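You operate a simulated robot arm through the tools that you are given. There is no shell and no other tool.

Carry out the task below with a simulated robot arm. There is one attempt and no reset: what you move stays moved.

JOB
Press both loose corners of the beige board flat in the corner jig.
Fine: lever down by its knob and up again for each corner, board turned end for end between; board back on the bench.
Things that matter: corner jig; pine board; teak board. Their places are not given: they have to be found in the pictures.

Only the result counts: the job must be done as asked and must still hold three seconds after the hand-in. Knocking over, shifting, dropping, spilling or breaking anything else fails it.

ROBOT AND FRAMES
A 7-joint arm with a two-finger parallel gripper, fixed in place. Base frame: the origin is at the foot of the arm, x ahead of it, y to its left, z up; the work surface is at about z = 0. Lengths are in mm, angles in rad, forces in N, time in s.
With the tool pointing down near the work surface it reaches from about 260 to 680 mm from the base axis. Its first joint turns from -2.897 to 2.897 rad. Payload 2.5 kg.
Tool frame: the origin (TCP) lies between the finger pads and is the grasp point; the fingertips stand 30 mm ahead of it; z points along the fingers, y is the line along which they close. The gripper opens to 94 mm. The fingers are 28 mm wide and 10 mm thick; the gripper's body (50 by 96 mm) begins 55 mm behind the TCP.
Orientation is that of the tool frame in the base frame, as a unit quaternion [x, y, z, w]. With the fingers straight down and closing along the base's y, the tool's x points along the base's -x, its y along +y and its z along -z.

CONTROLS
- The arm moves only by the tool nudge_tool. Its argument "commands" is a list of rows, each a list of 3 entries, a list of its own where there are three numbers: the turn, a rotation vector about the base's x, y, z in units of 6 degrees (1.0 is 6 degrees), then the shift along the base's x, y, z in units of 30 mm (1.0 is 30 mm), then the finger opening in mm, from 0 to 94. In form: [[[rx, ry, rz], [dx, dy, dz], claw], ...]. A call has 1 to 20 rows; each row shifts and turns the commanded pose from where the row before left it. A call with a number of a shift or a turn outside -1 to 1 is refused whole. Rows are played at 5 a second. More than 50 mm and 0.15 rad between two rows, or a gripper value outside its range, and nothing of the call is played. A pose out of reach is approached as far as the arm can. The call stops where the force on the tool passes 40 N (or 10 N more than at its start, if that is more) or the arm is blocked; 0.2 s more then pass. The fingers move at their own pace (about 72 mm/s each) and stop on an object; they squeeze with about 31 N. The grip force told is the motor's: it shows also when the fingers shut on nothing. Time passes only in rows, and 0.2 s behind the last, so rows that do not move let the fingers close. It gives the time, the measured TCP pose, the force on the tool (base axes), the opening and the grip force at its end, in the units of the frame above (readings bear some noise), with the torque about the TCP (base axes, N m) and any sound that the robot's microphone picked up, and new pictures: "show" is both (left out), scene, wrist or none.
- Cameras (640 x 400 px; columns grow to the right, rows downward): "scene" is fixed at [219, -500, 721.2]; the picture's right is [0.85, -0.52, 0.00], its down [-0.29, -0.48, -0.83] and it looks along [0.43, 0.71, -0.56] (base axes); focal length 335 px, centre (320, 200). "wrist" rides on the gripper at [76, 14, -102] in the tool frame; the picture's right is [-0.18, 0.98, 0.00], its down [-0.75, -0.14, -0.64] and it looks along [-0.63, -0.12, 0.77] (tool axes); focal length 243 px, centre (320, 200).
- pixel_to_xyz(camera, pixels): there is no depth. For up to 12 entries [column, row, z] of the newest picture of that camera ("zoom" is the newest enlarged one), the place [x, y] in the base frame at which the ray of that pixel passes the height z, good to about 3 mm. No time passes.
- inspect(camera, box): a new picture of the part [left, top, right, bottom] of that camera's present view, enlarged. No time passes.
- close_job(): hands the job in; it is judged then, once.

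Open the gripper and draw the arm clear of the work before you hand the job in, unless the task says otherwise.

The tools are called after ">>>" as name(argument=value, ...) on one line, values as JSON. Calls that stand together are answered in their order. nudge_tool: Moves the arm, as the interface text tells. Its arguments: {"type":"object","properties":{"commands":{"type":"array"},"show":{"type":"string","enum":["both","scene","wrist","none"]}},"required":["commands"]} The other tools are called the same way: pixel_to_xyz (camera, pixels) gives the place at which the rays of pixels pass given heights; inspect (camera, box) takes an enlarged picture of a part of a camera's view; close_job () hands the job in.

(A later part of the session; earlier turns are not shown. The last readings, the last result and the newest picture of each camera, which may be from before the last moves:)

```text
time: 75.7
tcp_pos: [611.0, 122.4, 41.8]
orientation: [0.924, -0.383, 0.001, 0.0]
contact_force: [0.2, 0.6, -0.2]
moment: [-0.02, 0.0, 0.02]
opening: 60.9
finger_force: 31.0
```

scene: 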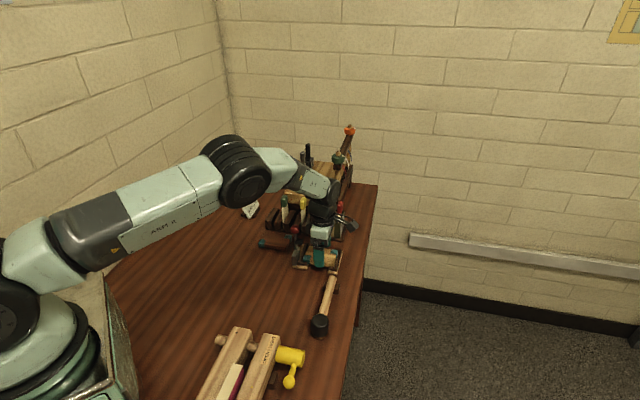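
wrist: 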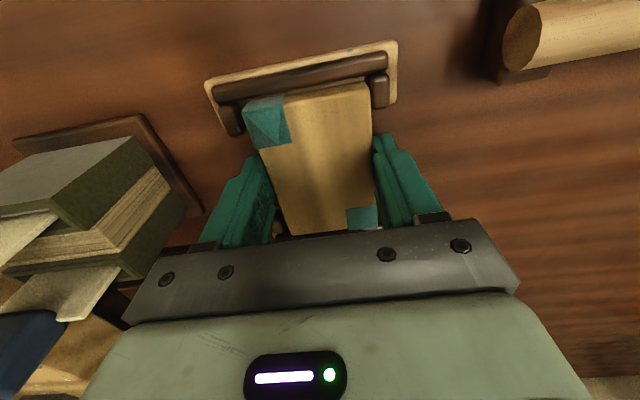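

Held at 60.9 mm. I lift it just clear of the rails, slide it +v away from the pad, then lift high.

>>> nudge_tool(commands=[[[0, 0, 0], [0, 0, 0.3], 50], [[0, 0, 0], [0, 0, 0.4], 50], [[0, 0, 0], [0, 0, 0.15], 50], [[0, 0, 0], [0.17, -0.17, 0], 50], [[0, 0, 0], [0.17, -0.17, 0], 50], [[0, 0, 0], [0.17, -0.17, 0], 50], [[0, 0, 0], [0.17, -0.17, 0], 50], [[0, 0, 0], [0, 0, 0.6], 50], [[0, 0, 0], [0, 0, 0.8], 50], [[0, 0, 0], [0, 0, 0.9], 50], [[0, 0, 0], [0, 0, 0.9], 50], [[0, 0, 0], [0, 0, 0.9], 50], [[0, 0, 0], [0, 0, 0.5], 50], [[0, 0, 0], [0, 0, 0], 50]], show="both")

>>> inspect(camera="scene", box=[270, 195, 360, 270])

```text
time: 78.7
tcp_pos: [631.3, 101.2, 206.2]
orientation: [0.924, -0.383, 0.0, -0.001]
contact_force: [0.1, -0.4, -0.6]
moment: [0.02, -0.02, -0.03]
opening: 61.4
finger_force: 30.8
```

scene: 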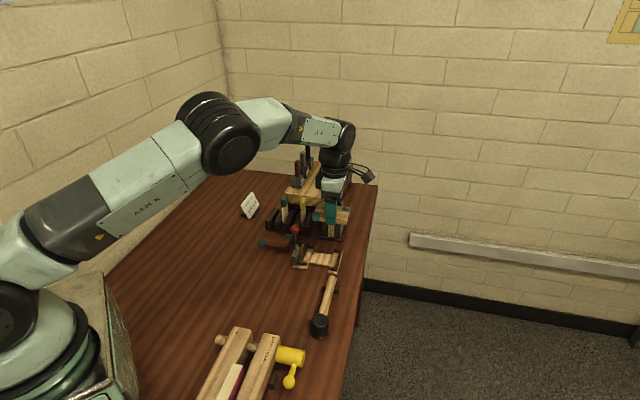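
wrist: 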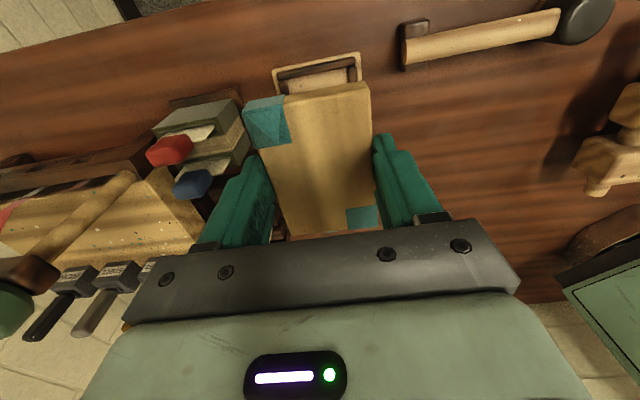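

```text
5.33 times, centred on (315, 232) of scene
```

zoom: 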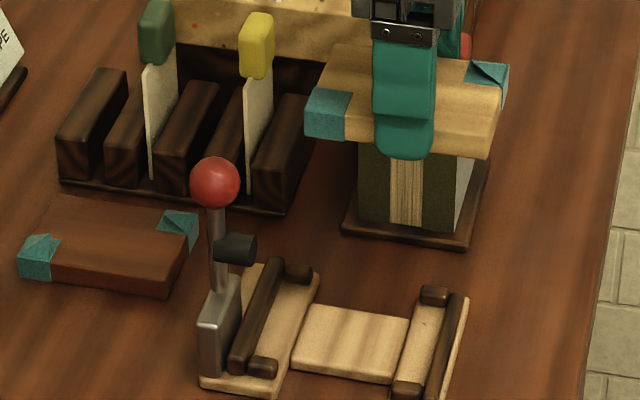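

The board is level in the grip and clear. I carry it back over its bench spot, then turn it end for end (−180° about z) at height.

>>> nudge_tool(commands=[[[0, 0, 0], [-0.858, 0.508, 0], 50], [[0, 0, 0], [-0.858, 0.508, 0], 50], [[0, 0, 0], [-0.858, 0.508, 0], 50], [[0, 0, 0], [-0.858, 0.508, 0], 50], [[0, 0, 0], [-0.858, 0.508, 0], 50], [[0, 0, 0], [-0.858, 0.508, 0], 50], [[0, 0, 0], [-0.858, 0.508, 0], 50], [[0, 0, -1], [0, 0, 0], 50], [[0, 0, -1], [0, 0, 0], 50], [[0, 0, -1], [0, 0, 0], 50], [[0, 0, -1], [0, 0, 0], 50], [[0, 0, -1], [0, 0, 0], 50], [[0, 0, -1], [0, 0, 0], 50], [[0, 0, -1], [0, 0, 0], 50], [[0, 0, -1], [0, 0, 0], 50], [[0, 0, -1], [0, 0, 0], 50], [[0, 0, -1], [0, 0, 0], 50]], show="none")

>>> nudge_tool(commands=[[[0, 0, -1], [0, 0, 0], 50], [[0, 0, -1], [0, 0, 0], 50], [[0, 0, -1], [0, 0, 0], 50], [[0, 0, -1], [0, 0, 0], 50], [[0, 0, -1], [0, 0, 0], 50], [[0, 0, -1], [0, 0, 0], 50], [[0, 0, -1], [0, 0, 0], 50], [[0, 0, -1], [0, 0, 0], 50], [[0, 0, -1], [0, 0, 0], 50], [[0, 0, -1], [0, 0, 0], 50], [[0, 0, -1], [0, 0, 0], 50], [[0, 0, -1], [0, 0, 0], 50], [[0, 0, -1], [0, 0, 0], 50], [[0, 0, -1], [0, 0, 0], 50], [[0, 0, -1], [0, 0, 0], 50], [[0, 0, -1], [0, 0, 0], 50], [[0, 0, -1], [0, 0, 0], 50], [[0, 0, -1], [0, 0, 0], 50], [[0, 0, -1], [0, 0, 0], 50], [[0, 0, -1], [0, 0, 0], 50]], show="both")

```text
time: 82.3
tcp_pos: [451.5, 207.2, 204.8]
orientation: [-0.608, 0.794, -0.002, 0.0]
contact_force: [-0.1, 0.4, 0.8]
moment: [0.01, 0.01, -0.01]
opening: 61.0
finger_force: 31.4
```

```text
time: 86.5
tcp_pos: [451.5, 207.6, 204.4]
orientation: [0.384, 0.923, 0.0, -0.001]
contact_force: [-0.1, -0.2, -0.5]
moment: [0.01, 0.0, 0.04]
opening: 61.1
finger_force: 31.3
```

scene: 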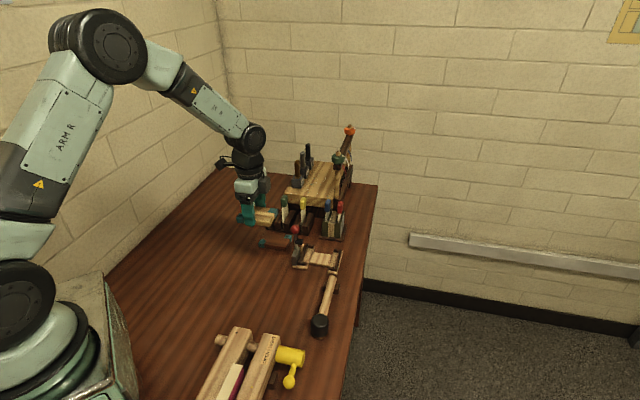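
wrist: 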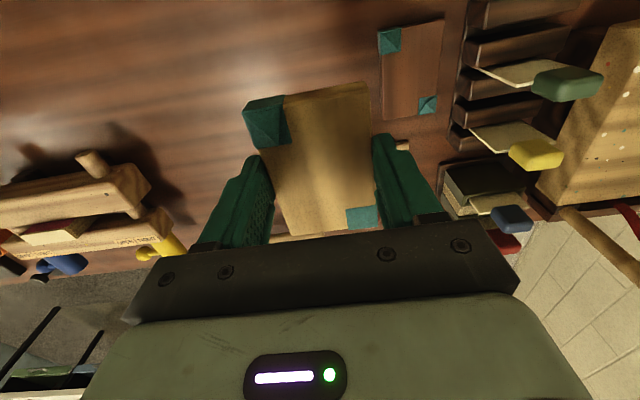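

The board is turned end for end. I lower it onto the bench at its old spot, gently.

>>> nudge_tool(commands=[[[0, 0, 0], [0, 0, -0.8], 50], [[0, 0, 0], [0, 0, -0.9], 50], [[0, 0, 0], [0, 0, -0.9], 50], [[0, 0, 0], [0, 0, -0.9], 50], [[0, 0, 0], [0, 0, -0.9], 50], [[0, 0, 0], [0, 0, -0.7], 50], [[0, 0, 0], [0, 0, -0.35], 50], [[0, 0, 0], [0, 0, -0.15], 50], [[0, 0, 0], [0, 0, -0.08], 50], [[0, 0, 0], [0, 0, 0], 50]], show="both")

>>> inspect(camera="scene", box=[230, 215, 310, 275])

```text
time: 88.7
tcp_pos: [450.5, 205.7, 34.5]
orientation: [0.382, 0.924, 0.001, -0.001]
contact_force: [-0.4, 0.5, -0.4]
moment: [-0.04, -0.01, -0.03]
opening: 61.3
finger_force: 30.7
```

scene: 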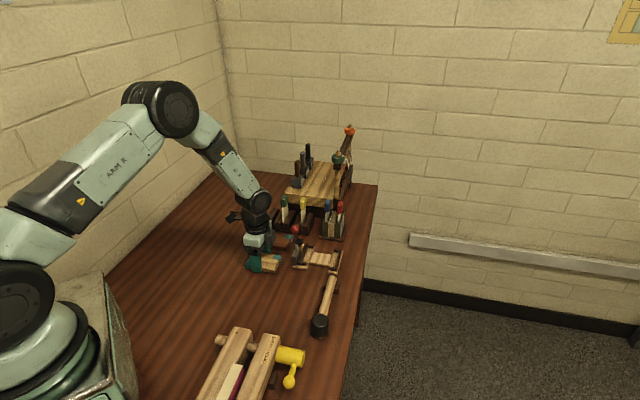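
wrist: 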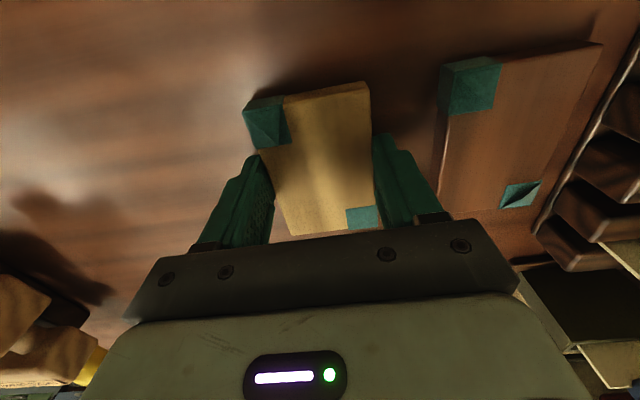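

```text
6.67 times, centred on (270, 245) of scene
```

zoom: 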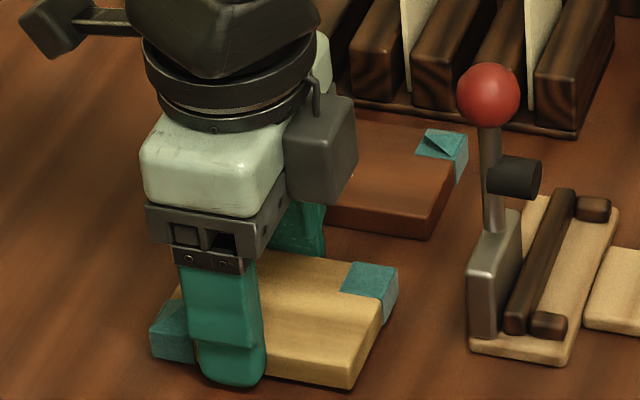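

The board rests on the bench with the flat corner now on the +v side (zoom (370,280)). I release it and rise.

>>> nudge_tool(commands=[[[0, 0, 0], [0, 0, -0.03], 50], [[0, 0, 0], [0, 0, 0], 62], [[0, 0, 0], [0, 0, 0], 66], [[0, 0, 0], [0, 0, 0], 72], [[0, 0, 0], [0, 0, 0], 78], [[0, 0, 0], [0, 0, 0.3], 78], [[0, 0, 0], [0, 0, 0.8], 78], [[0, 0, 0], [0, 0, 0.9], 78], [[0, 0, 0], [0, 0, 0.9], 78], [[0, 0, 0], [0, 0, 0.9], 78], [[0, 0, 0], [0, 0, 0.9], 78], [[0, 0, 1], [0, 0, 0], 78], [[0, 0, 1], [0, 0, 0], 78], [[0, 0, 1], [0, 0, 0], 78], [[0, 0, 1], [0, 0, 0], 78], [[0, 0, 1], [0, 0, 0], 78], [[0, 0, 1], [0, 0, 0], 78], [[0, 0, 1], [0, 0, 0], 78], [[0, 0, 1], [0, 0, 0], 78], [[0, 0, 1], [0, 0, 0], 78]], show="scene")

>>> nudge_tool(commands=[[[0, 0, 1], [0, 0, 0], 78], [[0, 0, 1], [0, 0, 0], 78], [[0, 0, 1], [0, 0, 0], 78], [[0, 0, 1], [0, 0, 0], 78], [[0, 0, 1], [0, 0, 0], 78], [[0, 0, 1], [0, 0, 0], 78], [[0, 0, 1], [0, 0, 0], 78], [[0, 0, 1], [0, 0, 0], 78], [[0, 0, 1], [0, 0, 0], 78], [[0, 0, 1], [0, 0, 0], 78], [[0, 0, 1], [0, 0, 0], 78], [[0, 0, 1], [0, 0, 0], 78], [[0, 0, 1], [0, 0, 0], 78], [[0, 0, 1], [0, 0, 0], 78], [[0, 0, 1], [0, 0, 0], 78], [[0, 0, 1], [0, 0, 0], 78], [[0, 0, 1], [0, 0, 0], 78], [[0, 0, 1], [0, 0, 0], 78], [[0, 0, 1], [0, 0, 0], 78], [[0, 0, 1], [0, 0, 0], 78]], show="none")

>>> nudge_tool(commands=[[[0, 0, 1], [0.1, -0.1, -0.6], 78], [[0, 0, 0], [0.1, -0.1, -0.6], 78], [[0, 0, 0], [0.1, -0.1, -0.6], 78], [[0, 0, 0], [0, 0, 0], 78]], show="both")

>>> inspect(camera="wrist", box=[200, 0, 440, 180])

```text
time: 92.9
tcp_pos: [450.9, 207.5, 175.4]
orientation: [-0.08, 0.997, -0.001, 0.0]
contact_force: [-0.1, 0.2, 0.0]
moment: [-0.01, 0.0, -0.01]
opening: 77.9
finger_force: 0.0
```

scene: 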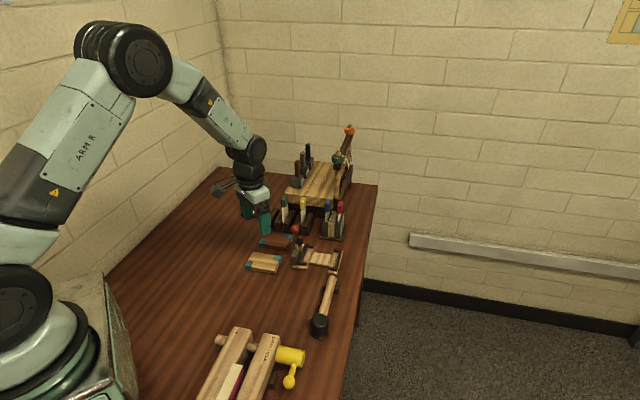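

```text
time: 97.1
tcp_pos: [451.2, 206.5, 174.6]
orientation: [0.903, -0.43, 0.001, 0.001]
contact_force: [0.2, -0.8, 0.4]
moment: [0.02, 0.04, 0.01]
opening: 78.1
finger_force: 0.0
```

```text
time: 98.1
tcp_pos: [458.2, 199.2, 121.6]
orientation: [0.924, -0.383, 0.001, 0.0]
contact_force: [-0.6, 0.3, -0.1]
moment: [-0.02, 0.05, 0.06]
opening: 78.1
finger_force: 0.1
```

scene: 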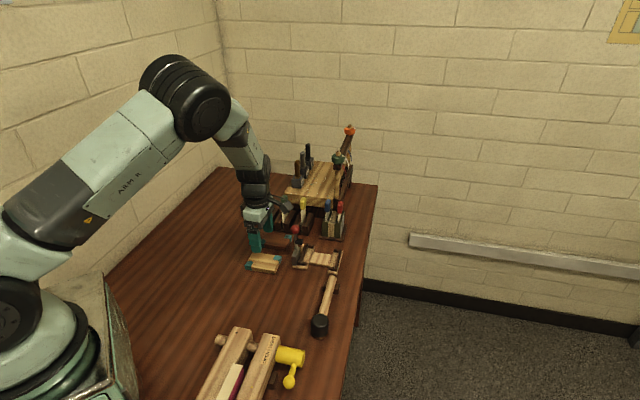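
wrist: 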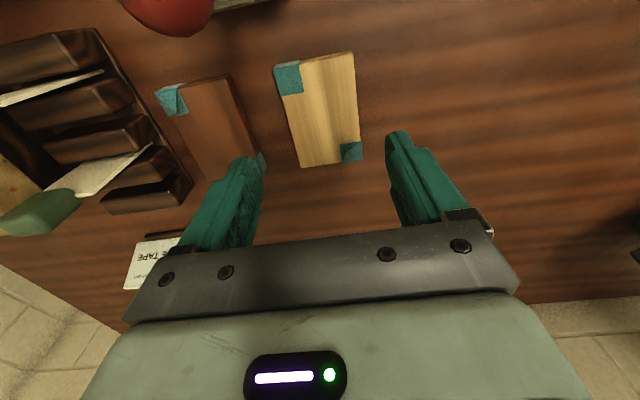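

```text
2.22 times, centred on (320, 90) of wrist
```

zoom: 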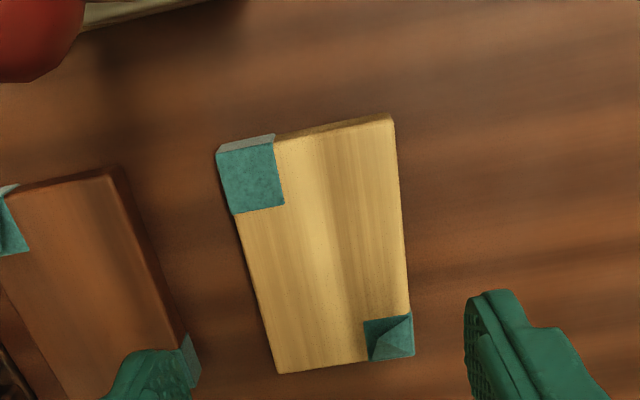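

The flattened corner is now at the far end and the raised one at the near (−v, low-u) corner, as needed. I query the board's corners for the re-grip.

>>> pixel_to_xyz(camera="zoom", pixels=[[218, 154, 17], [218, 154, 17], [218, 154, 17], [393, 119, 17], [393, 119, 17], [393, 119, 17], [412, 356, 17], [412, 356, 17], [412, 356, 17], [278, 374, 17], [278, 374, 17], [278, 374, 17]])

```text
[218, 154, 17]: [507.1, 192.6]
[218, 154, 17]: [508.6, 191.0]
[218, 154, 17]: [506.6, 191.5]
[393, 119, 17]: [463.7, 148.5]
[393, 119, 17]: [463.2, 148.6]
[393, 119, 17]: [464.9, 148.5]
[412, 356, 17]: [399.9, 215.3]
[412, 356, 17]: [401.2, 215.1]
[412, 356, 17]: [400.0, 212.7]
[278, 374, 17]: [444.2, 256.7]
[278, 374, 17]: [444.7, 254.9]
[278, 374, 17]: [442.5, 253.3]
```

Board centre is u=464, v=178. I descend with the grip point 8 mm to its +v side, and close.

>>> nudge_tool(commands=[[[0, 0, 0], [0.045, -0.083, -0.7], 78], [[0, 0, 0], [0, 0, -0.8], 78], [[0, 0, 0], [0, 0, -0.7], 78], [[0, 0, 0], [0, 0, -0.5], 78], [[0, 0, 0], [0, 0, -0.23], 78], [[0, 0, 0], [0, 0, 0], 78], [[0, 0, 0], [0, 0, 0], 66], [[0, 0, 0], [0, 0, 0], 50], [[0, 0, 0], [0, 0, 0], 50], [[0, 0, 0], [0, 0, 0], 50], [[0, 0, 0], [0, 0, 0], 50]], show="both")

>>> inspect(camera="scene", box=[240, 215, 320, 275])

```text
time: 100.5
tcp_pos: [461.9, 196.6, 31.9]
orientation: [0.924, -0.383, 0.001, 0.0]
contact_force: [-0.1, 0.8, 0.1]
moment: [-0.02, 0.04, -0.01]
opening: 61.0
finger_force: 31.2
```

scene: 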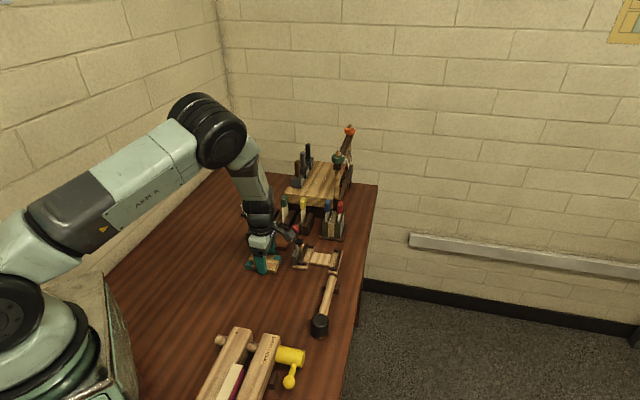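
wrist: 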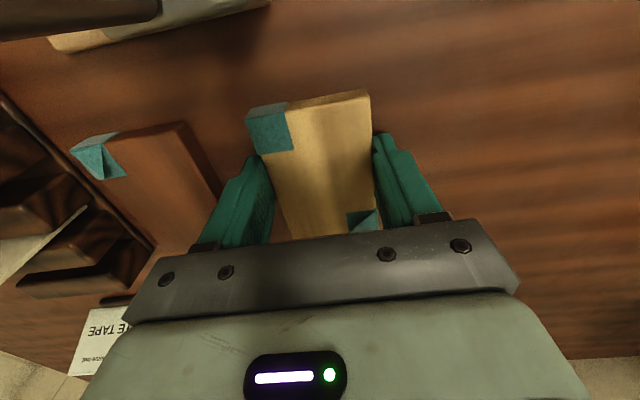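

```text
6.67 times, centred on (280, 245) of scene
```

zoom: 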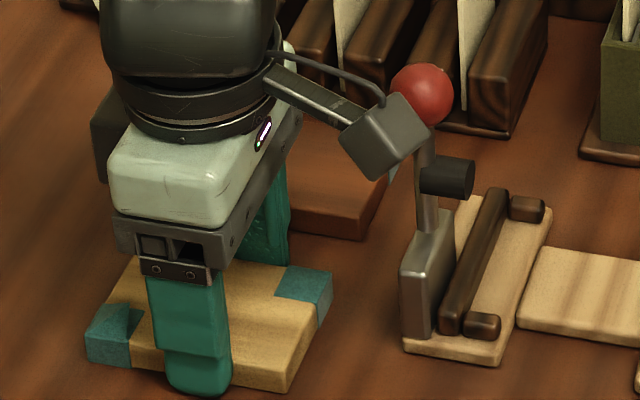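

Gripped. I repeat the proven route: lift, carry beyond the pad, and lower to just above the rails.

>>> nudge_tool(commands=[[[0, 0, 0], [0, 0, 0.4], 50], [[0, 0, 0], [0, 0, 0.8], 50], [[0, 0, 0], [0, 0, 0.9], 50], [[0, 0, 0], [0, 0, 0.9], 50], [[0, 0, 0], [0, 0, 0.9], 50], [[0, 0, 0], [0, 0, 0.9], 50], [[0, 0, 0], [0, 0, 0.93], 50], [[0, 0, 0], [0.818, -0.458, 0], 50], [[0, 0, 0], [0.818, -0.458, 0], 50], [[0, 0, 0], [0.818, -0.458, 0], 50], [[0, 0, 0], [0.818, -0.458, 0], 50], [[0, 0, 0], [0.818, -0.458, 0], 50], [[0, 0, 0], [0.818, -0.458, 0], 50], [[0, 0, 0], [0.818, -0.458, 0], 50], [[0, 0, 0], [0, 0, 0], 50]], show="none")

>>> nudge_tool(commands=[[[0, 0, 0], [0, 0, -0.7], 50], [[0, 0, 0], [0, 0, -0.8], 50], [[0, 0, 0], [0, 0, -0.8], 50], [[0, 0, 0], [0, 0, -0.8], 50], [[0, 0, 0], [0, 0, -0.8], 50], [[0, 0, 0], [0, 0, -0.7], 50], [[0, 0, 0], [0, 0, 0], 50]], show="both")

>>> inspect(camera="scene", box=[280, 215, 360, 275])

>>> inspect(camera="wrist", box=[180, 20, 460, 240])

```text
time: 103.7
tcp_pos: [633.5, 98.3, 204.6]
orientation: [0.924, -0.383, 0.001, 0.0]
contact_force: [-0.4, -0.5, -1.4]
moment: [-0.03, 0.01, 0.01]
opening: 60.8
finger_force: 31.1
```

```text
time: 105.3
tcp_pos: [633.8, 99.2, 64.7]
orientation: [0.924, -0.383, 0.002, 0.0]
contact_force: [0.9, 0.0, -0.1]
moment: [0.03, 0.0, 0.0]
opening: 60.9
finger_force: 30.4
```

scene: 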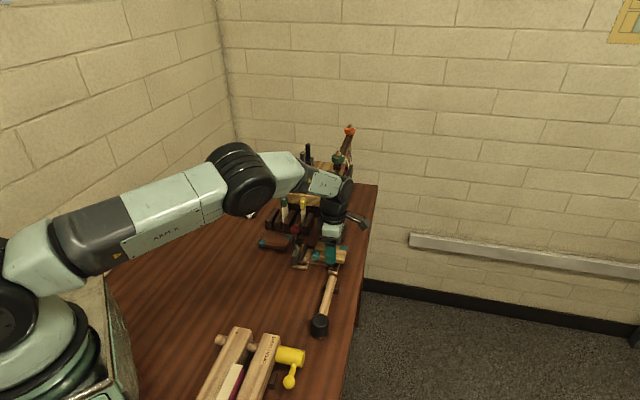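
wrist: 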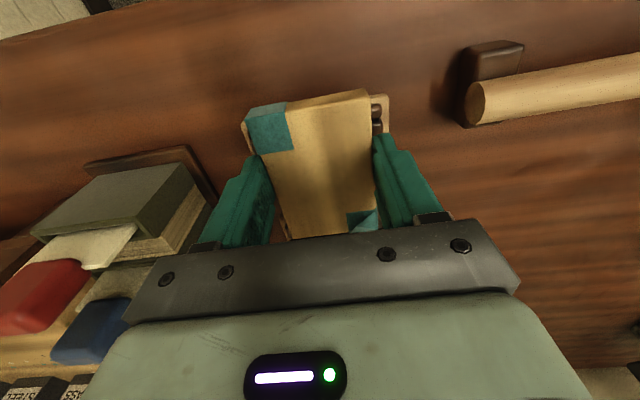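

```text
6.67 times, centred on (320, 245) of scene
```

zoom: 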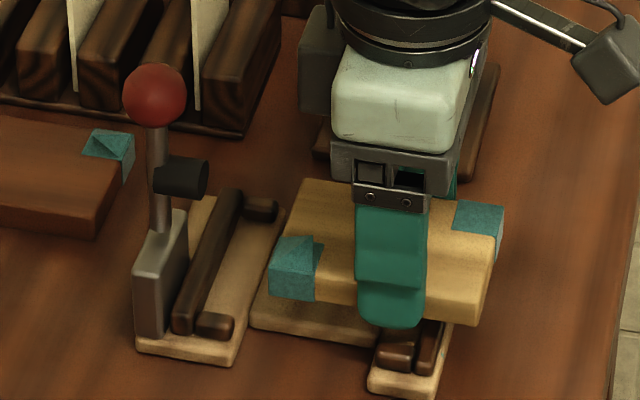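

```text
1.82 times, centred on (320, 130) of wrist
```

zoom: 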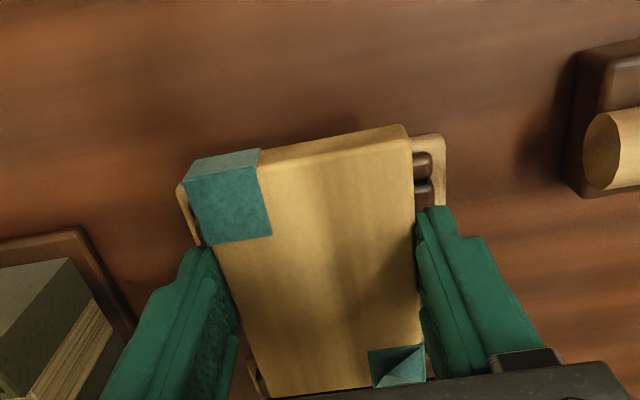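

No contact; lever upright. I slide −v by ~29.5 mm over the pocket and check.

>>> nudge_tool(commands=[[[0, 0, 0], [-0.116, 0.116, 0], 50], [[0, 0, 0], [-0.116, 0.116, 0], 50], [[0, 0, 0], [-0.116, 0.116, 0], 50], [[0, 0, 0], [-0.116, 0.116, 0], 50], [[0, 0, 0], [-0.116, 0.116, 0], 50], [[0, 0, 0], [-0.116, 0.116, 0], 50], [[0, 0, 0], [0, 0, 0], 50]], show="both")

>>> inspect(camera="scene", box=[280, 215, 360, 275])

>>> inspect(camera="wrist", box=[200, 20, 420, 150])

```text
time: 106.9
tcp_pos: [611.9, 120.8, 66.0]
orientation: [0.924, -0.382, 0.002, -0.001]
contact_force: [-0.2, 0.3, -0.9]
moment: [0.04, -0.02, -0.03]
opening: 60.9
finger_force: 30.5
```

scene: 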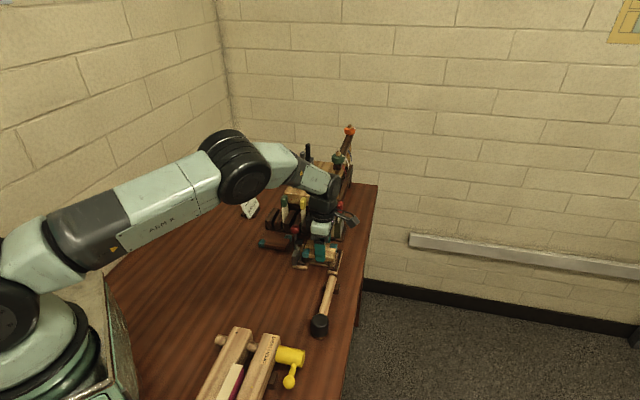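
wrist: 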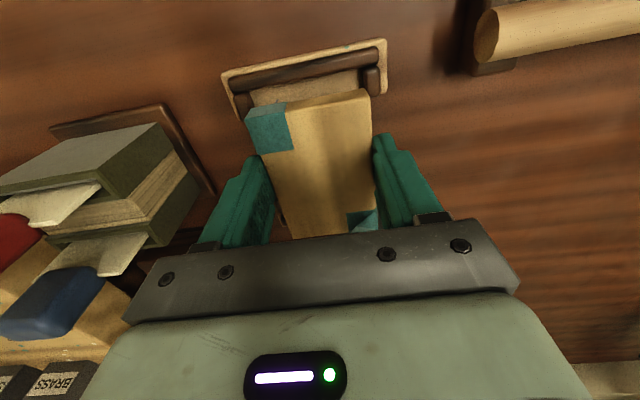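

```text
6.67 times, centred on (320, 245) of scene
```

zoom: 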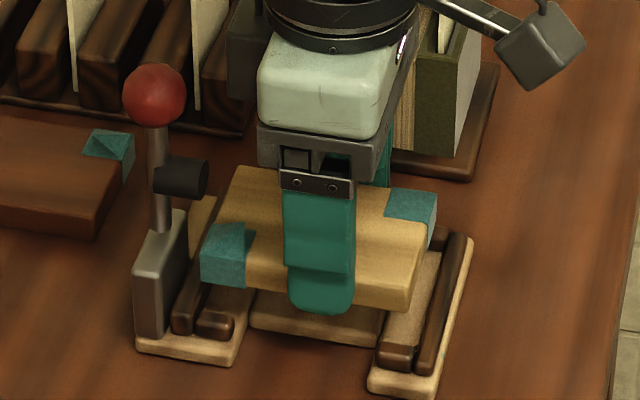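

```text
2.91 times, centred on (310, 85) of wrist
```

zoom: 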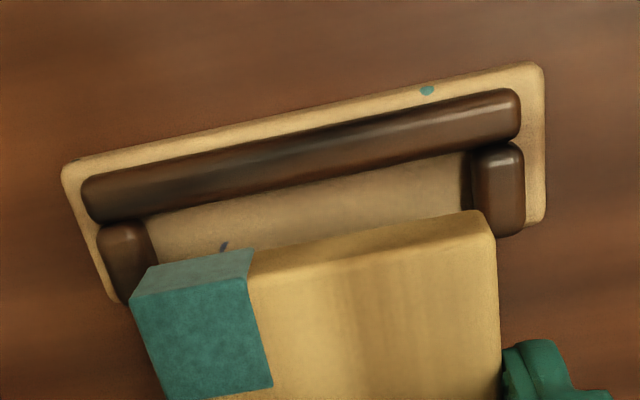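

By calculation the board's far end is at v≈384 and it needs ~2 mm more +v (and ~1.5 mm +u) to clear the lever-side rail as it did before. I apply that and lower gently.

>>> nudge_tool(commands=[[[0, 0, 0], [0.085, -0.02, 0], 50], [[0, 0, 0], [0, 0, -0.2], 50], [[0, 0, 0], [0, 0, -0.2], 50], [[0, 0, 0], [0, 0, -0.2], 50], [[0, 0, 0], [0, 0, -0.12], 50], [[0, 0, 0], [0, 0, 0], 50]], show="both")

>>> inspect(camera="scene", box=[280, 215, 360, 275])

>>> inspect(camera="wrist", box=[200, 20, 420, 150])

```text
time: 108.3
tcp_pos: [615.3, 120.5, 44.0]
orientation: [0.924, -0.383, 0.001, 0.0]
contact_force: [0.1, -0.6, 0.1]
moment: [0.01, -0.02, -0.02]
opening: 61.2
finger_force: 31.2
```

scene: 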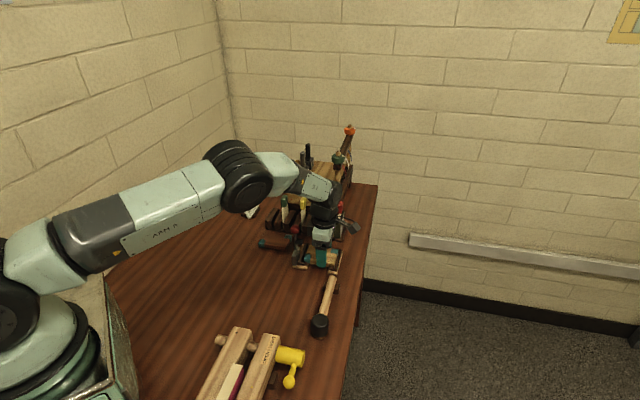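
wrist: 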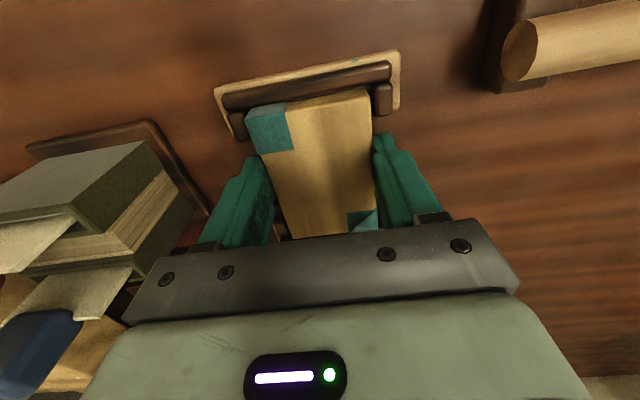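

```text
6.67 times, centred on (320, 245) of scene
```

zoom: 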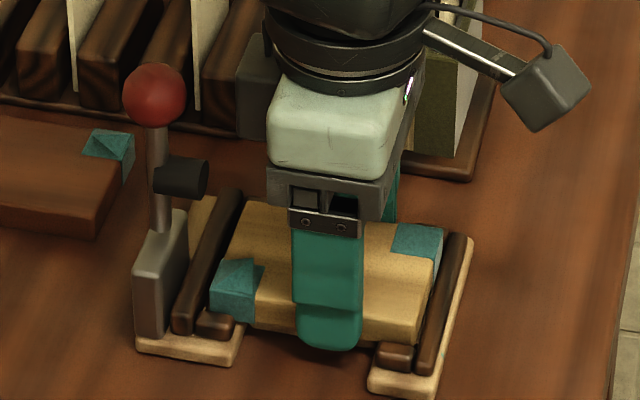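

```text
2.91 times, centred on (310, 85) of wrist
```

zoom: 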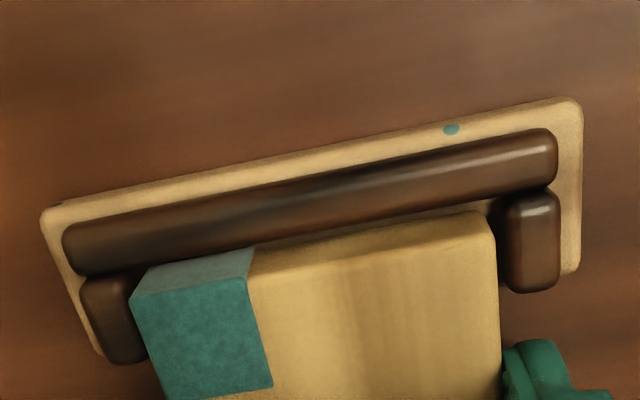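

No force at TCP z=44 and the board is level inside both rails. I lower the last few millimetres and release.

>>> nudge_tool(commands=[[[0, 0, 0], [0, 0, -0.07], 50], [[0, 0, 0], [0, 0, -0.05], 50], [[0, 0, 0], [0, 0, 0], 61], [[0, 0, 0], [0, 0, 0], 63], [[0, 0, 0], [0, 0, 0], 67], [[0, 0, 0], [0, 0, 0], 74], [[0, 0, 0], [0, 0, 0], 76], [[0, 0, 0], [0, 0, 0.3], 78], [[0, 0, 0], [0, 0, 0.8], 78], [[0, 0, 0], [0, 0, 0.9], 78], [[0, 0, 0], [0, 0, 0.9], 78], [[0, 0, 0], [0, 0, 0.9], 78], [[0, 0, 0], [0, 0, 0.9], 78], [[0, 0, 0], [0, 0, 0.5], 78], [[0, 0, 0], [0, 0, 0], 78]], show="both")

>>> inspect(camera="scene", box=[280, 215, 360, 275])

>>> inspect(camera="wrist", box=[230, 0, 430, 230])

```text
time: 111.5
tcp_pos: [616.7, 118.1, 196.3]
orientation: [0.924, -0.383, 0.001, 0.001]
contact_force: [-0.1, 0.3, 0.2]
moment: [-0.01, 0.01, -0.02]
opening: 78.0
finger_force: 0.1
```

scene: 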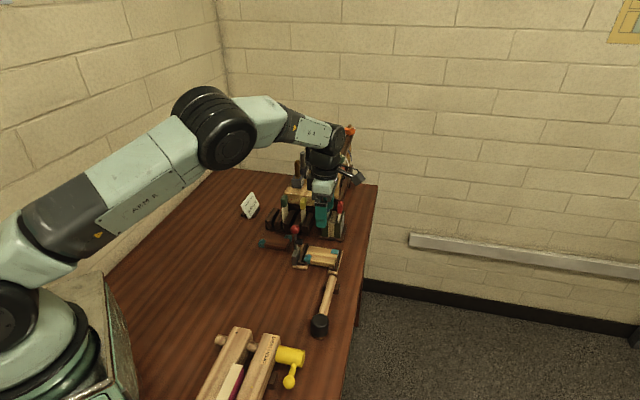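
wrist: 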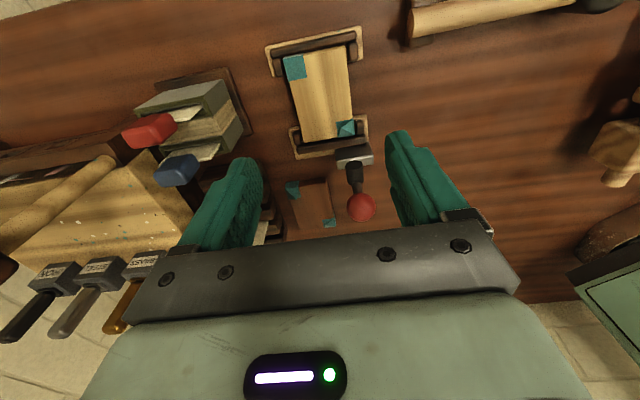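

```text
6.67 times, centred on (320, 245) of scene
```

zoom: 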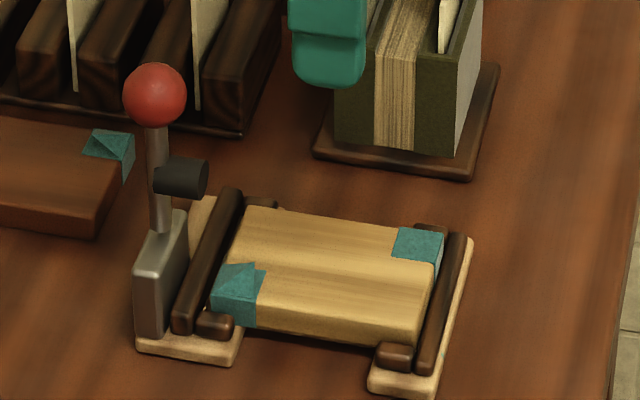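

```text
1.74 times, centred on (330, 115) of wrist
```

zoom: 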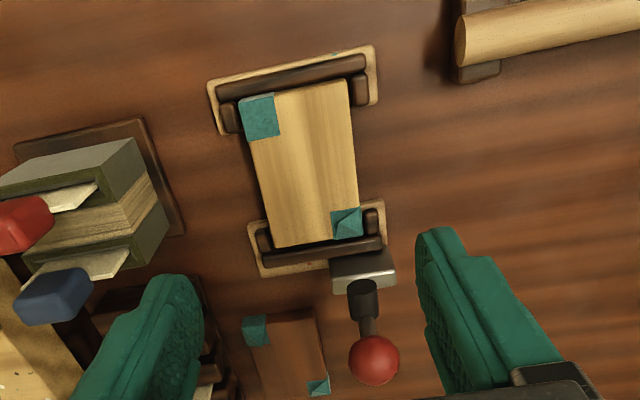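

The second corner is in place under the pad, board level. For a controlled press I tilt the tool ~66° again (as when I raised the lever) and go behind the knob, reversing the earlier retreat path.

>>> nudge_tool(commands=[[[0, 0, 0], [0, 0, 1], 60], [[-0.707, -0.707, 0], [-0.35, 0.265, 0], 60], [[-0.707, -0.707, 0], [-0.35, 0.265, 0], 60], [[-0.707, -0.707, 0], [-0.35, 0.265, 0], 60], [[-0.707, -0.707, 0], [-0.35, 0.265, 0], 60], [[-0.707, -0.707, 0], [-0.35, 0.265, 0], 60], [[-0.707, -0.707, 0], [-0.35, 0.265, 0], 60], [[-0.707, -0.707, 0], [-0.35, 0.265, 0], 60], [[-0.707, -0.707, 0], [-0.35, 0.265, 0], 60], [[-0.707, -0.707, 0], [-0.35, 0.265, 0], 60], [[-0.707, -0.707, 0], [-0.35, 0.265, 0], 60], [[-0.707, -0.707, 0], [-0.35, 0.265, 0], 60], [[0, 0, 0], [0, 0, -0.8], 60], [[0, 0, 0], [0, 0, -0.8], 60], [[0, 0, 0], [0, 0, -0.6], 60], [[0, 0, 0], [0, 0, 0], 60]], show="both")

>>> inspect(camera="scene", box=[250, 195, 340, 270])

>>> inspect(camera="wrist", box=[200, 80, 440, 260])

```text
time: 114.9
tcp_pos: [497.2, 207.1, 160.1]
orientation: [0.775, -0.321, 0.504, 0.208]
contact_force: [0.9, 0.6, 0.2]
moment: [-0.01, 0.02, 0.01]
opening: 60.1
finger_force: 0.1
```

scene: 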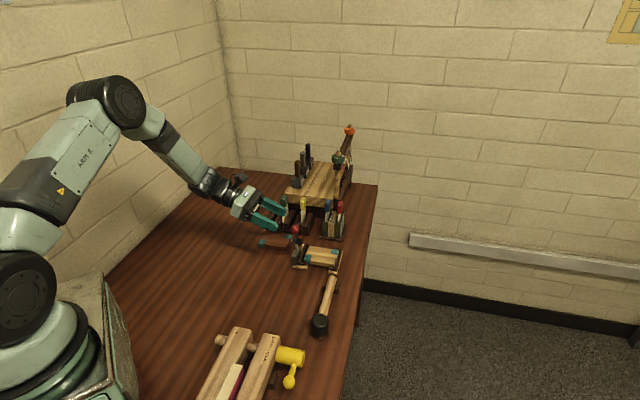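
wrist: 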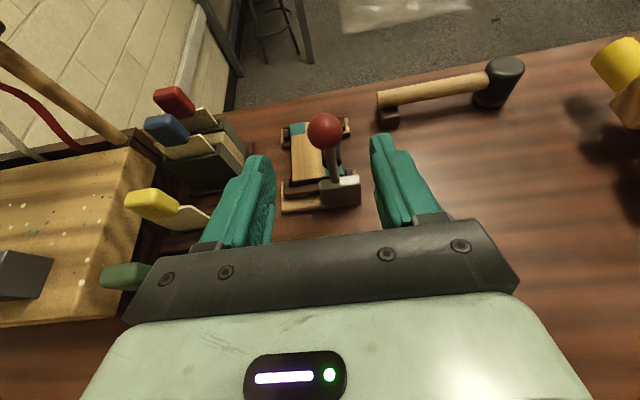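

```text
5.33 times, centred on (295, 232) of scene
```

zoom: 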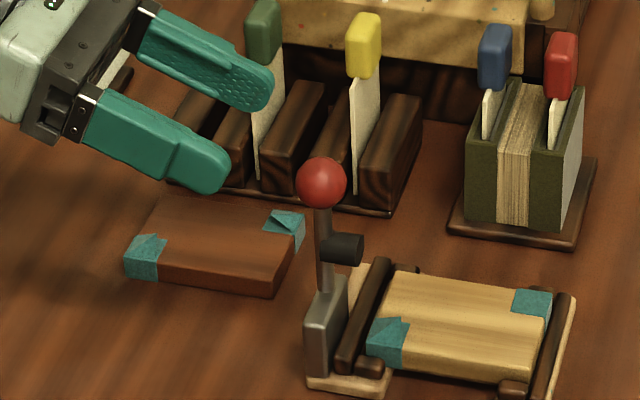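

```text
2.22 times, centred on (320, 170) of wrist
```

zoom: 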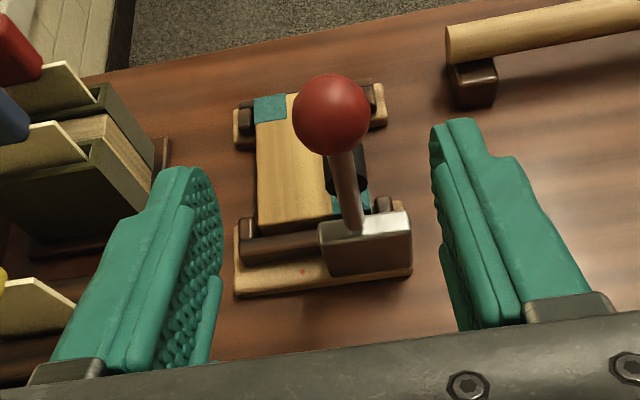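

The knob's wrist pixel (325,132) matches my model of its place (u≈496, v≈270, z≈127). I move forward along the fingers to straddle it.

>>> nudge_tool(commands=[[[0, 0, 0], [0.275, -0.301, -0.215], 60], [[0, 0, 0], [0.275, -0.301, -0.215], 60], [[0, 0, 0], [0.275, -0.301, -0.215], 60], [[0, 0, 0], [0.275, -0.301, -0.215], 60], [[0, 0, 0], [0, 0, 0], 60]], show="both")

>>> inspect(camera="scene", box=[250, 195, 340, 270])

>>> inspect(camera="wrist", box=[200, 80, 440, 260])

```text
time: 116.1
tcp_pos: [532.4, 173.9, 135.7]
orientation: [0.775, -0.321, 0.503, 0.208]
contact_force: [0.5, -0.2, 0.9]
moment: [0.02, -0.02, -0.02]
opening: 59.9
finger_force: 0.0
```

scene: 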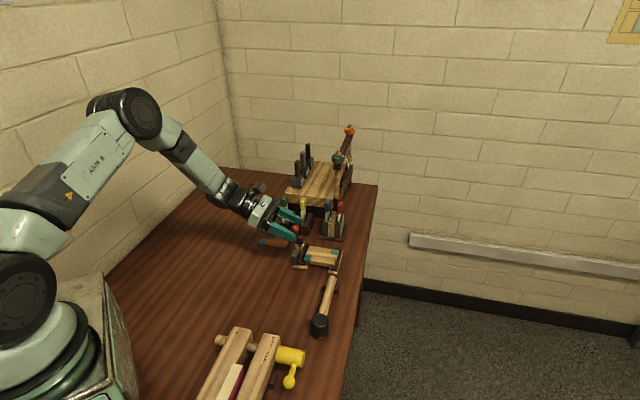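
wrist: 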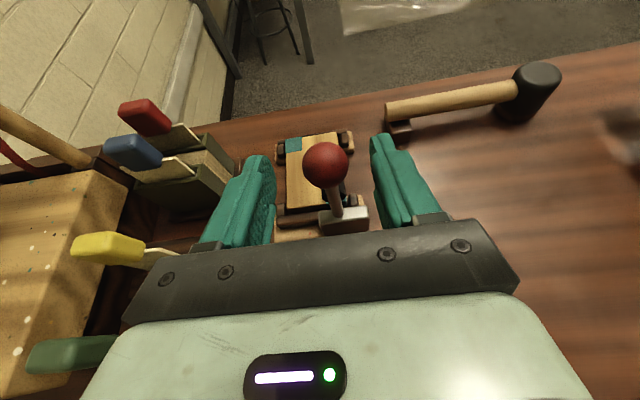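

```text
5.33 times, centred on (295, 232) of scene
```

zoom: 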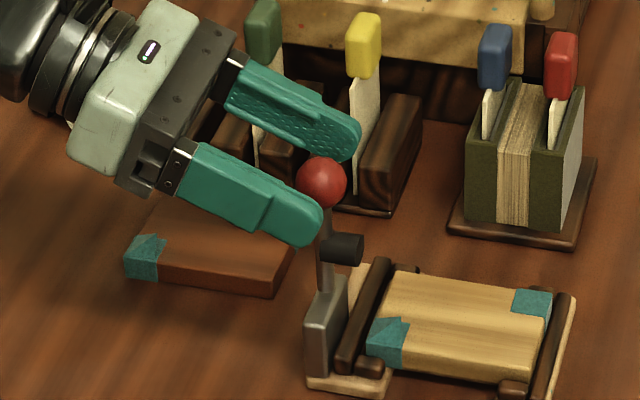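

```text
2.22 times, centred on (320, 170) of wrist
```

zoom: 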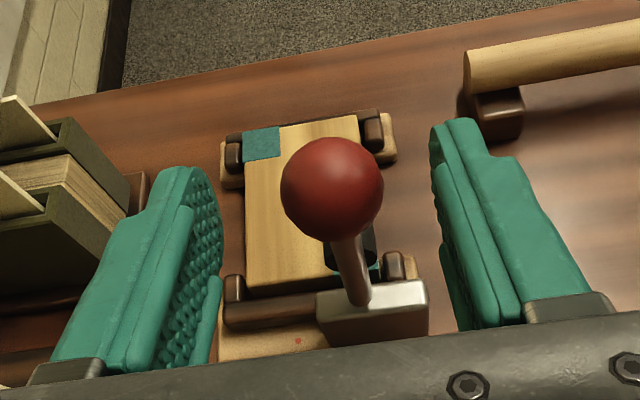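

The knob shows ~3 mm to the −u side of centre; I correct by that and close on it.

>>> nudge_tool(commands=[[[0, 0, 0], [-0.07, -0.07, 0], 60], [[0, 0, 0], [0, 0, 0], 45], [[0, 0, 0], [0, 0, 0], 32], [[0, 0, 0], [0, 0, 0], 15], [[0, 0, 0], [0, 0, 0], 15], [[0, 0, 0], [0, 0, 0], 15]], show="wrist")

```text
time: 117.5
tcp_pos: [529.9, 171.3, 135.5]
orientation: [0.775, -0.321, 0.503, 0.208]
contact_force: [2.5, 0.0, -1.8]
moment: [-0.02, -0.1, 0.03]
opening: 27.1
finger_force: 45.4
```

wrist: 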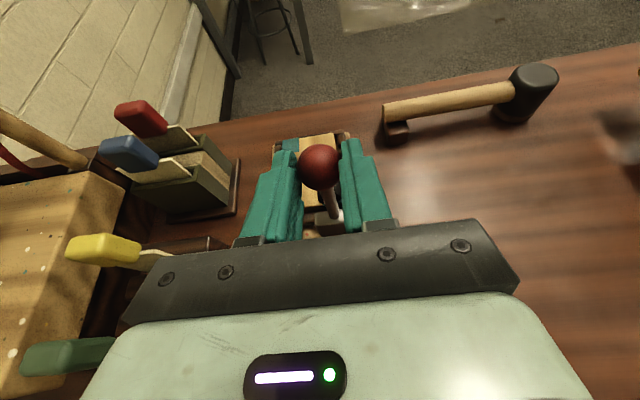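

The grip is clean (≈2 N). I now lower the lever along its arc, turning the tool with it; first three steps, then check.

>>> nudge_tool(commands=[[[0.707, 0.707, 0], [0.244, -0.244, 0.038], 15], [[0.707, 0.707, 0], [0.245, -0.245, -0.006], 15], [[0.707, 0.707, 0], [0.241, -0.241, -0.05], 15], [[0, 0, 0], [0, 0, 0], 15]], show="scene")

>>> inspect(camera="scene", box=[260, 205, 340, 270])

```text
time: 118.5
tcp_pos: [552.1, 149.7, 135.4]
orientation: [0.846, -0.348, 0.375, 0.151]
contact_force: [-0.3, 22.5, 1.8]
moment: [1.02, 0.78, 0.25]
opening: 27.1
finger_force: 44.7
```

scene: 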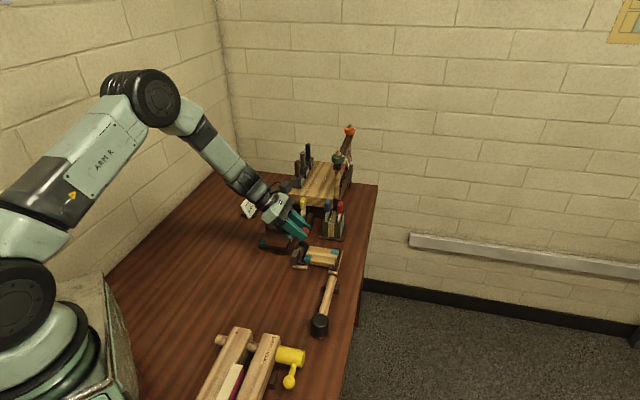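

```text
6.15 times, centred on (300, 238) of scene
```

zoom: 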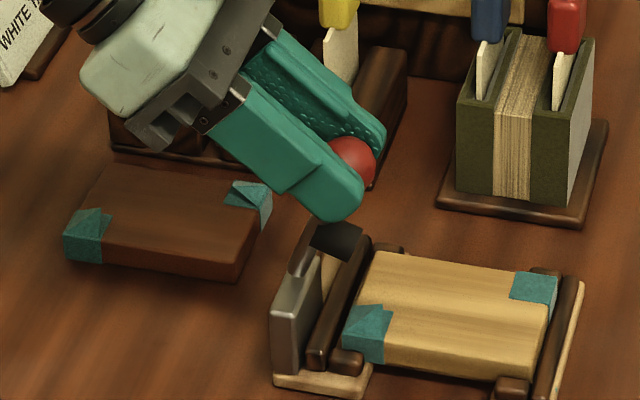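

The lever follows at ~22°. There's 16 N along +u, so I add ~1 mm +u and continue to about 60°.

>>> nudge_tool(commands=[[[0.707, 0.707, 0], [0.261, -0.205, -0.093], 15], [[0.707, 0.707, 0], [0.222, -0.222, -0.134], 15], [[0.707, 0.707, 0], [0.207, -0.207, -0.172], 15], [[0.707, 0.707, 0], [0.189, -0.189, -0.208], 15], [[0.707, 0.707, 0], [0.168, -0.168, -0.239], 15], [[0, 0, 0], [0, 0, 0], 15]], show="scene")

>>> inspect(camera="scene", box=[270, 210, 350, 275])

```text
time: 119.9
tcp_pos: [582.5, 119.3, 109.7]
orientation: [0.913, -0.377, 0.146, 0.058]
contact_force: [7.8, 15.0, 11.2]
moment: [0.88, 0.49, 0.08]
opening: 26.6
finger_force: 45.6
```

scene: 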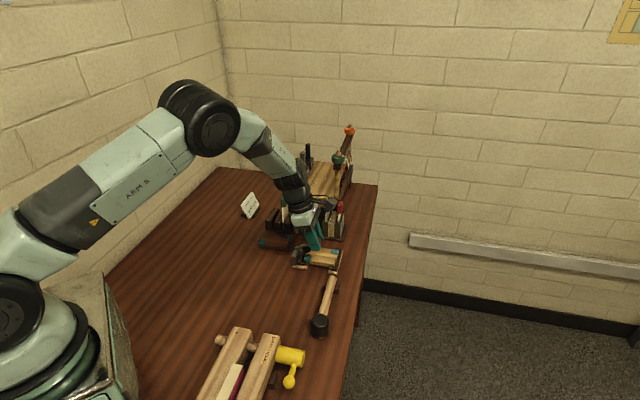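

```text
6.15 times, centred on (310, 242) of scene
```

zoom: 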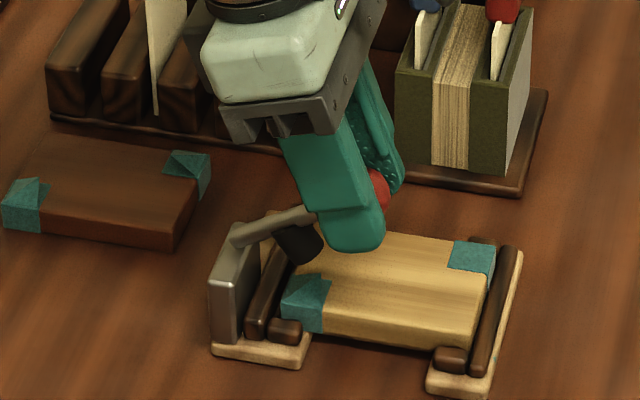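

Tracking well at ~60°. I add another ~1 mm +u and bring the lever down onto the corner.

>>> nudge_tool(commands=[[[0.707, 0.707, 0], [0.172, -0.116, -0.267], 15], [[0.707, 0.707, 0], [0.118, -0.118, -0.289], 15], [[0.707, 0.707, 0], [0.09, -0.09, -0.307], 15], [[0.707, 0.707, 0], [0.061, -0.061, -0.3], 15], [[0, 0, 0], [0, 0, 0], 15]], show="scene")

>>> inspect(camera="scene", box=[280, 225, 340, 275])

```text
time: 121.1
tcp_pos: [597.1, 106.0, 74.0]
orientation: [0.923, -0.382, -0.049, -0.019]
contact_force: [6.5, 2.1, 9.6]
moment: [0.56, 0.37, -0.13]
opening: 26.8
finger_force: 45.2
```

scene: 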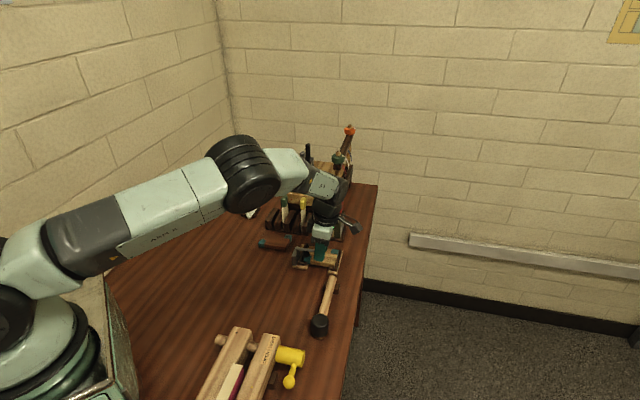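

```text
8.00 times, centred on (310, 250) of scene
```

zoom: 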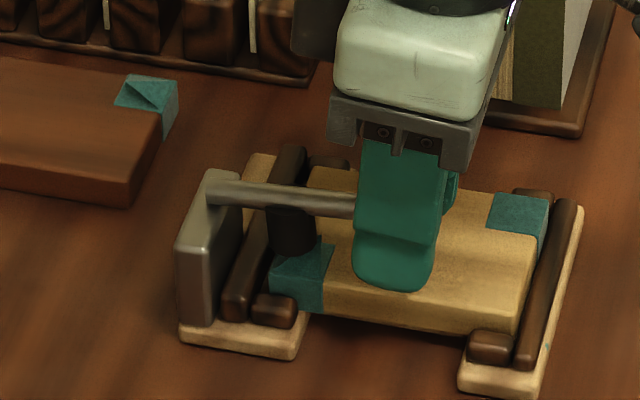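

The pad is on the raised flap. I press the gripped knob further down in 2 mm steps.

>>> nudge_tool(commands=[[[0, 0, 0], [0, 0, -0.07], 15], [[0, 0, 0], [0, 0, -0.07], 15], [[0, 0, 0], [0, 0, -0.07], 15], [[0, 0, 0], [0, 0, 0], 15]], show="scene")

>>> inspect(camera="scene", box=[280, 225, 340, 275])

```text
time: 122.1
tcp_pos: [596.3, 105.2, 68.1]
orientation: [0.923, -0.383, -0.047, -0.018]
contact_force: [-4.1, -11.6, 15.5]
moment: [0.65, 0.86, 0.03]
opening: 27.1
finger_force: 44.7
```

scene: 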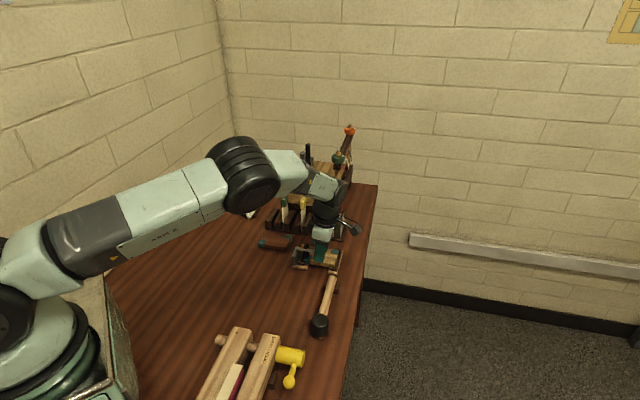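

```text
8.00 times, centred on (310, 250) of scene
```

zoom: 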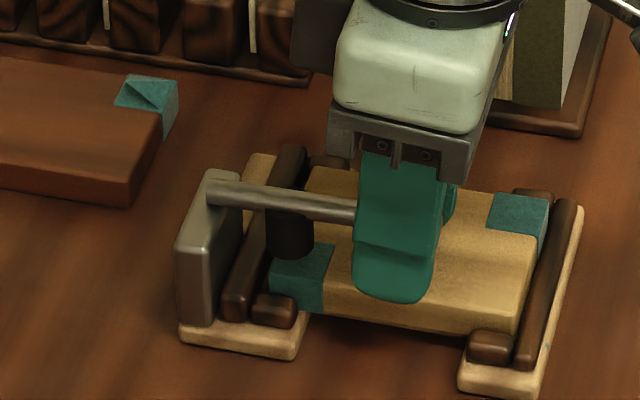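

The lever is horizontal and the flap looks pressed. I press a little harder for certainty.

>>> nudge_tool(commands=[[[0, 0, 0], [0, 0, -0.06], 15], [[0, 0, 0], [0, 0, -0.06], 15], [[0, 0, 0], [0, 0, 0], 15], [[0, 0, 0], [0, 0, 0], 15]], show="scene")

>>> inspect(camera="scene", box=[280, 225, 340, 275])

```text
time: 123.1
tcp_pos: [596.2, 105.6, 64.9]
orientation: [0.923, -0.382, -0.047, -0.018]
contact_force: [-9.3, -23.5, 21.4]
moment: [0.35, 0.8, 0.12]
opening: 26.9
finger_force: 45.3
```

scene: 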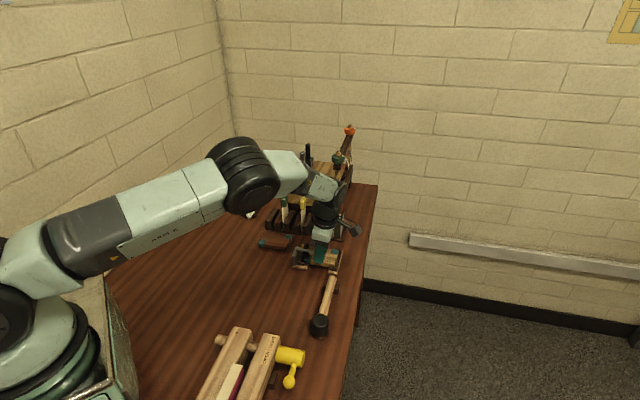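

```text
8.00 times, centred on (310, 250) of scene
```

zoom: 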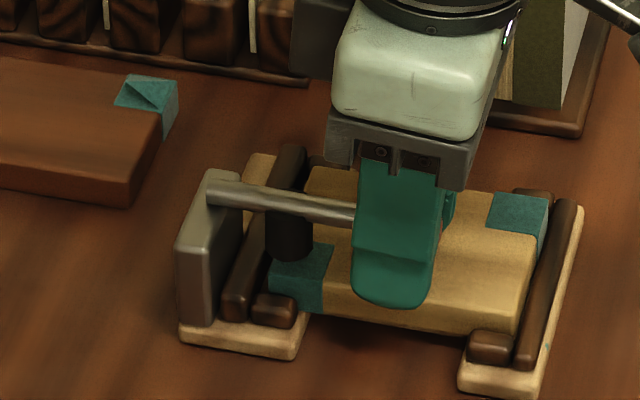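

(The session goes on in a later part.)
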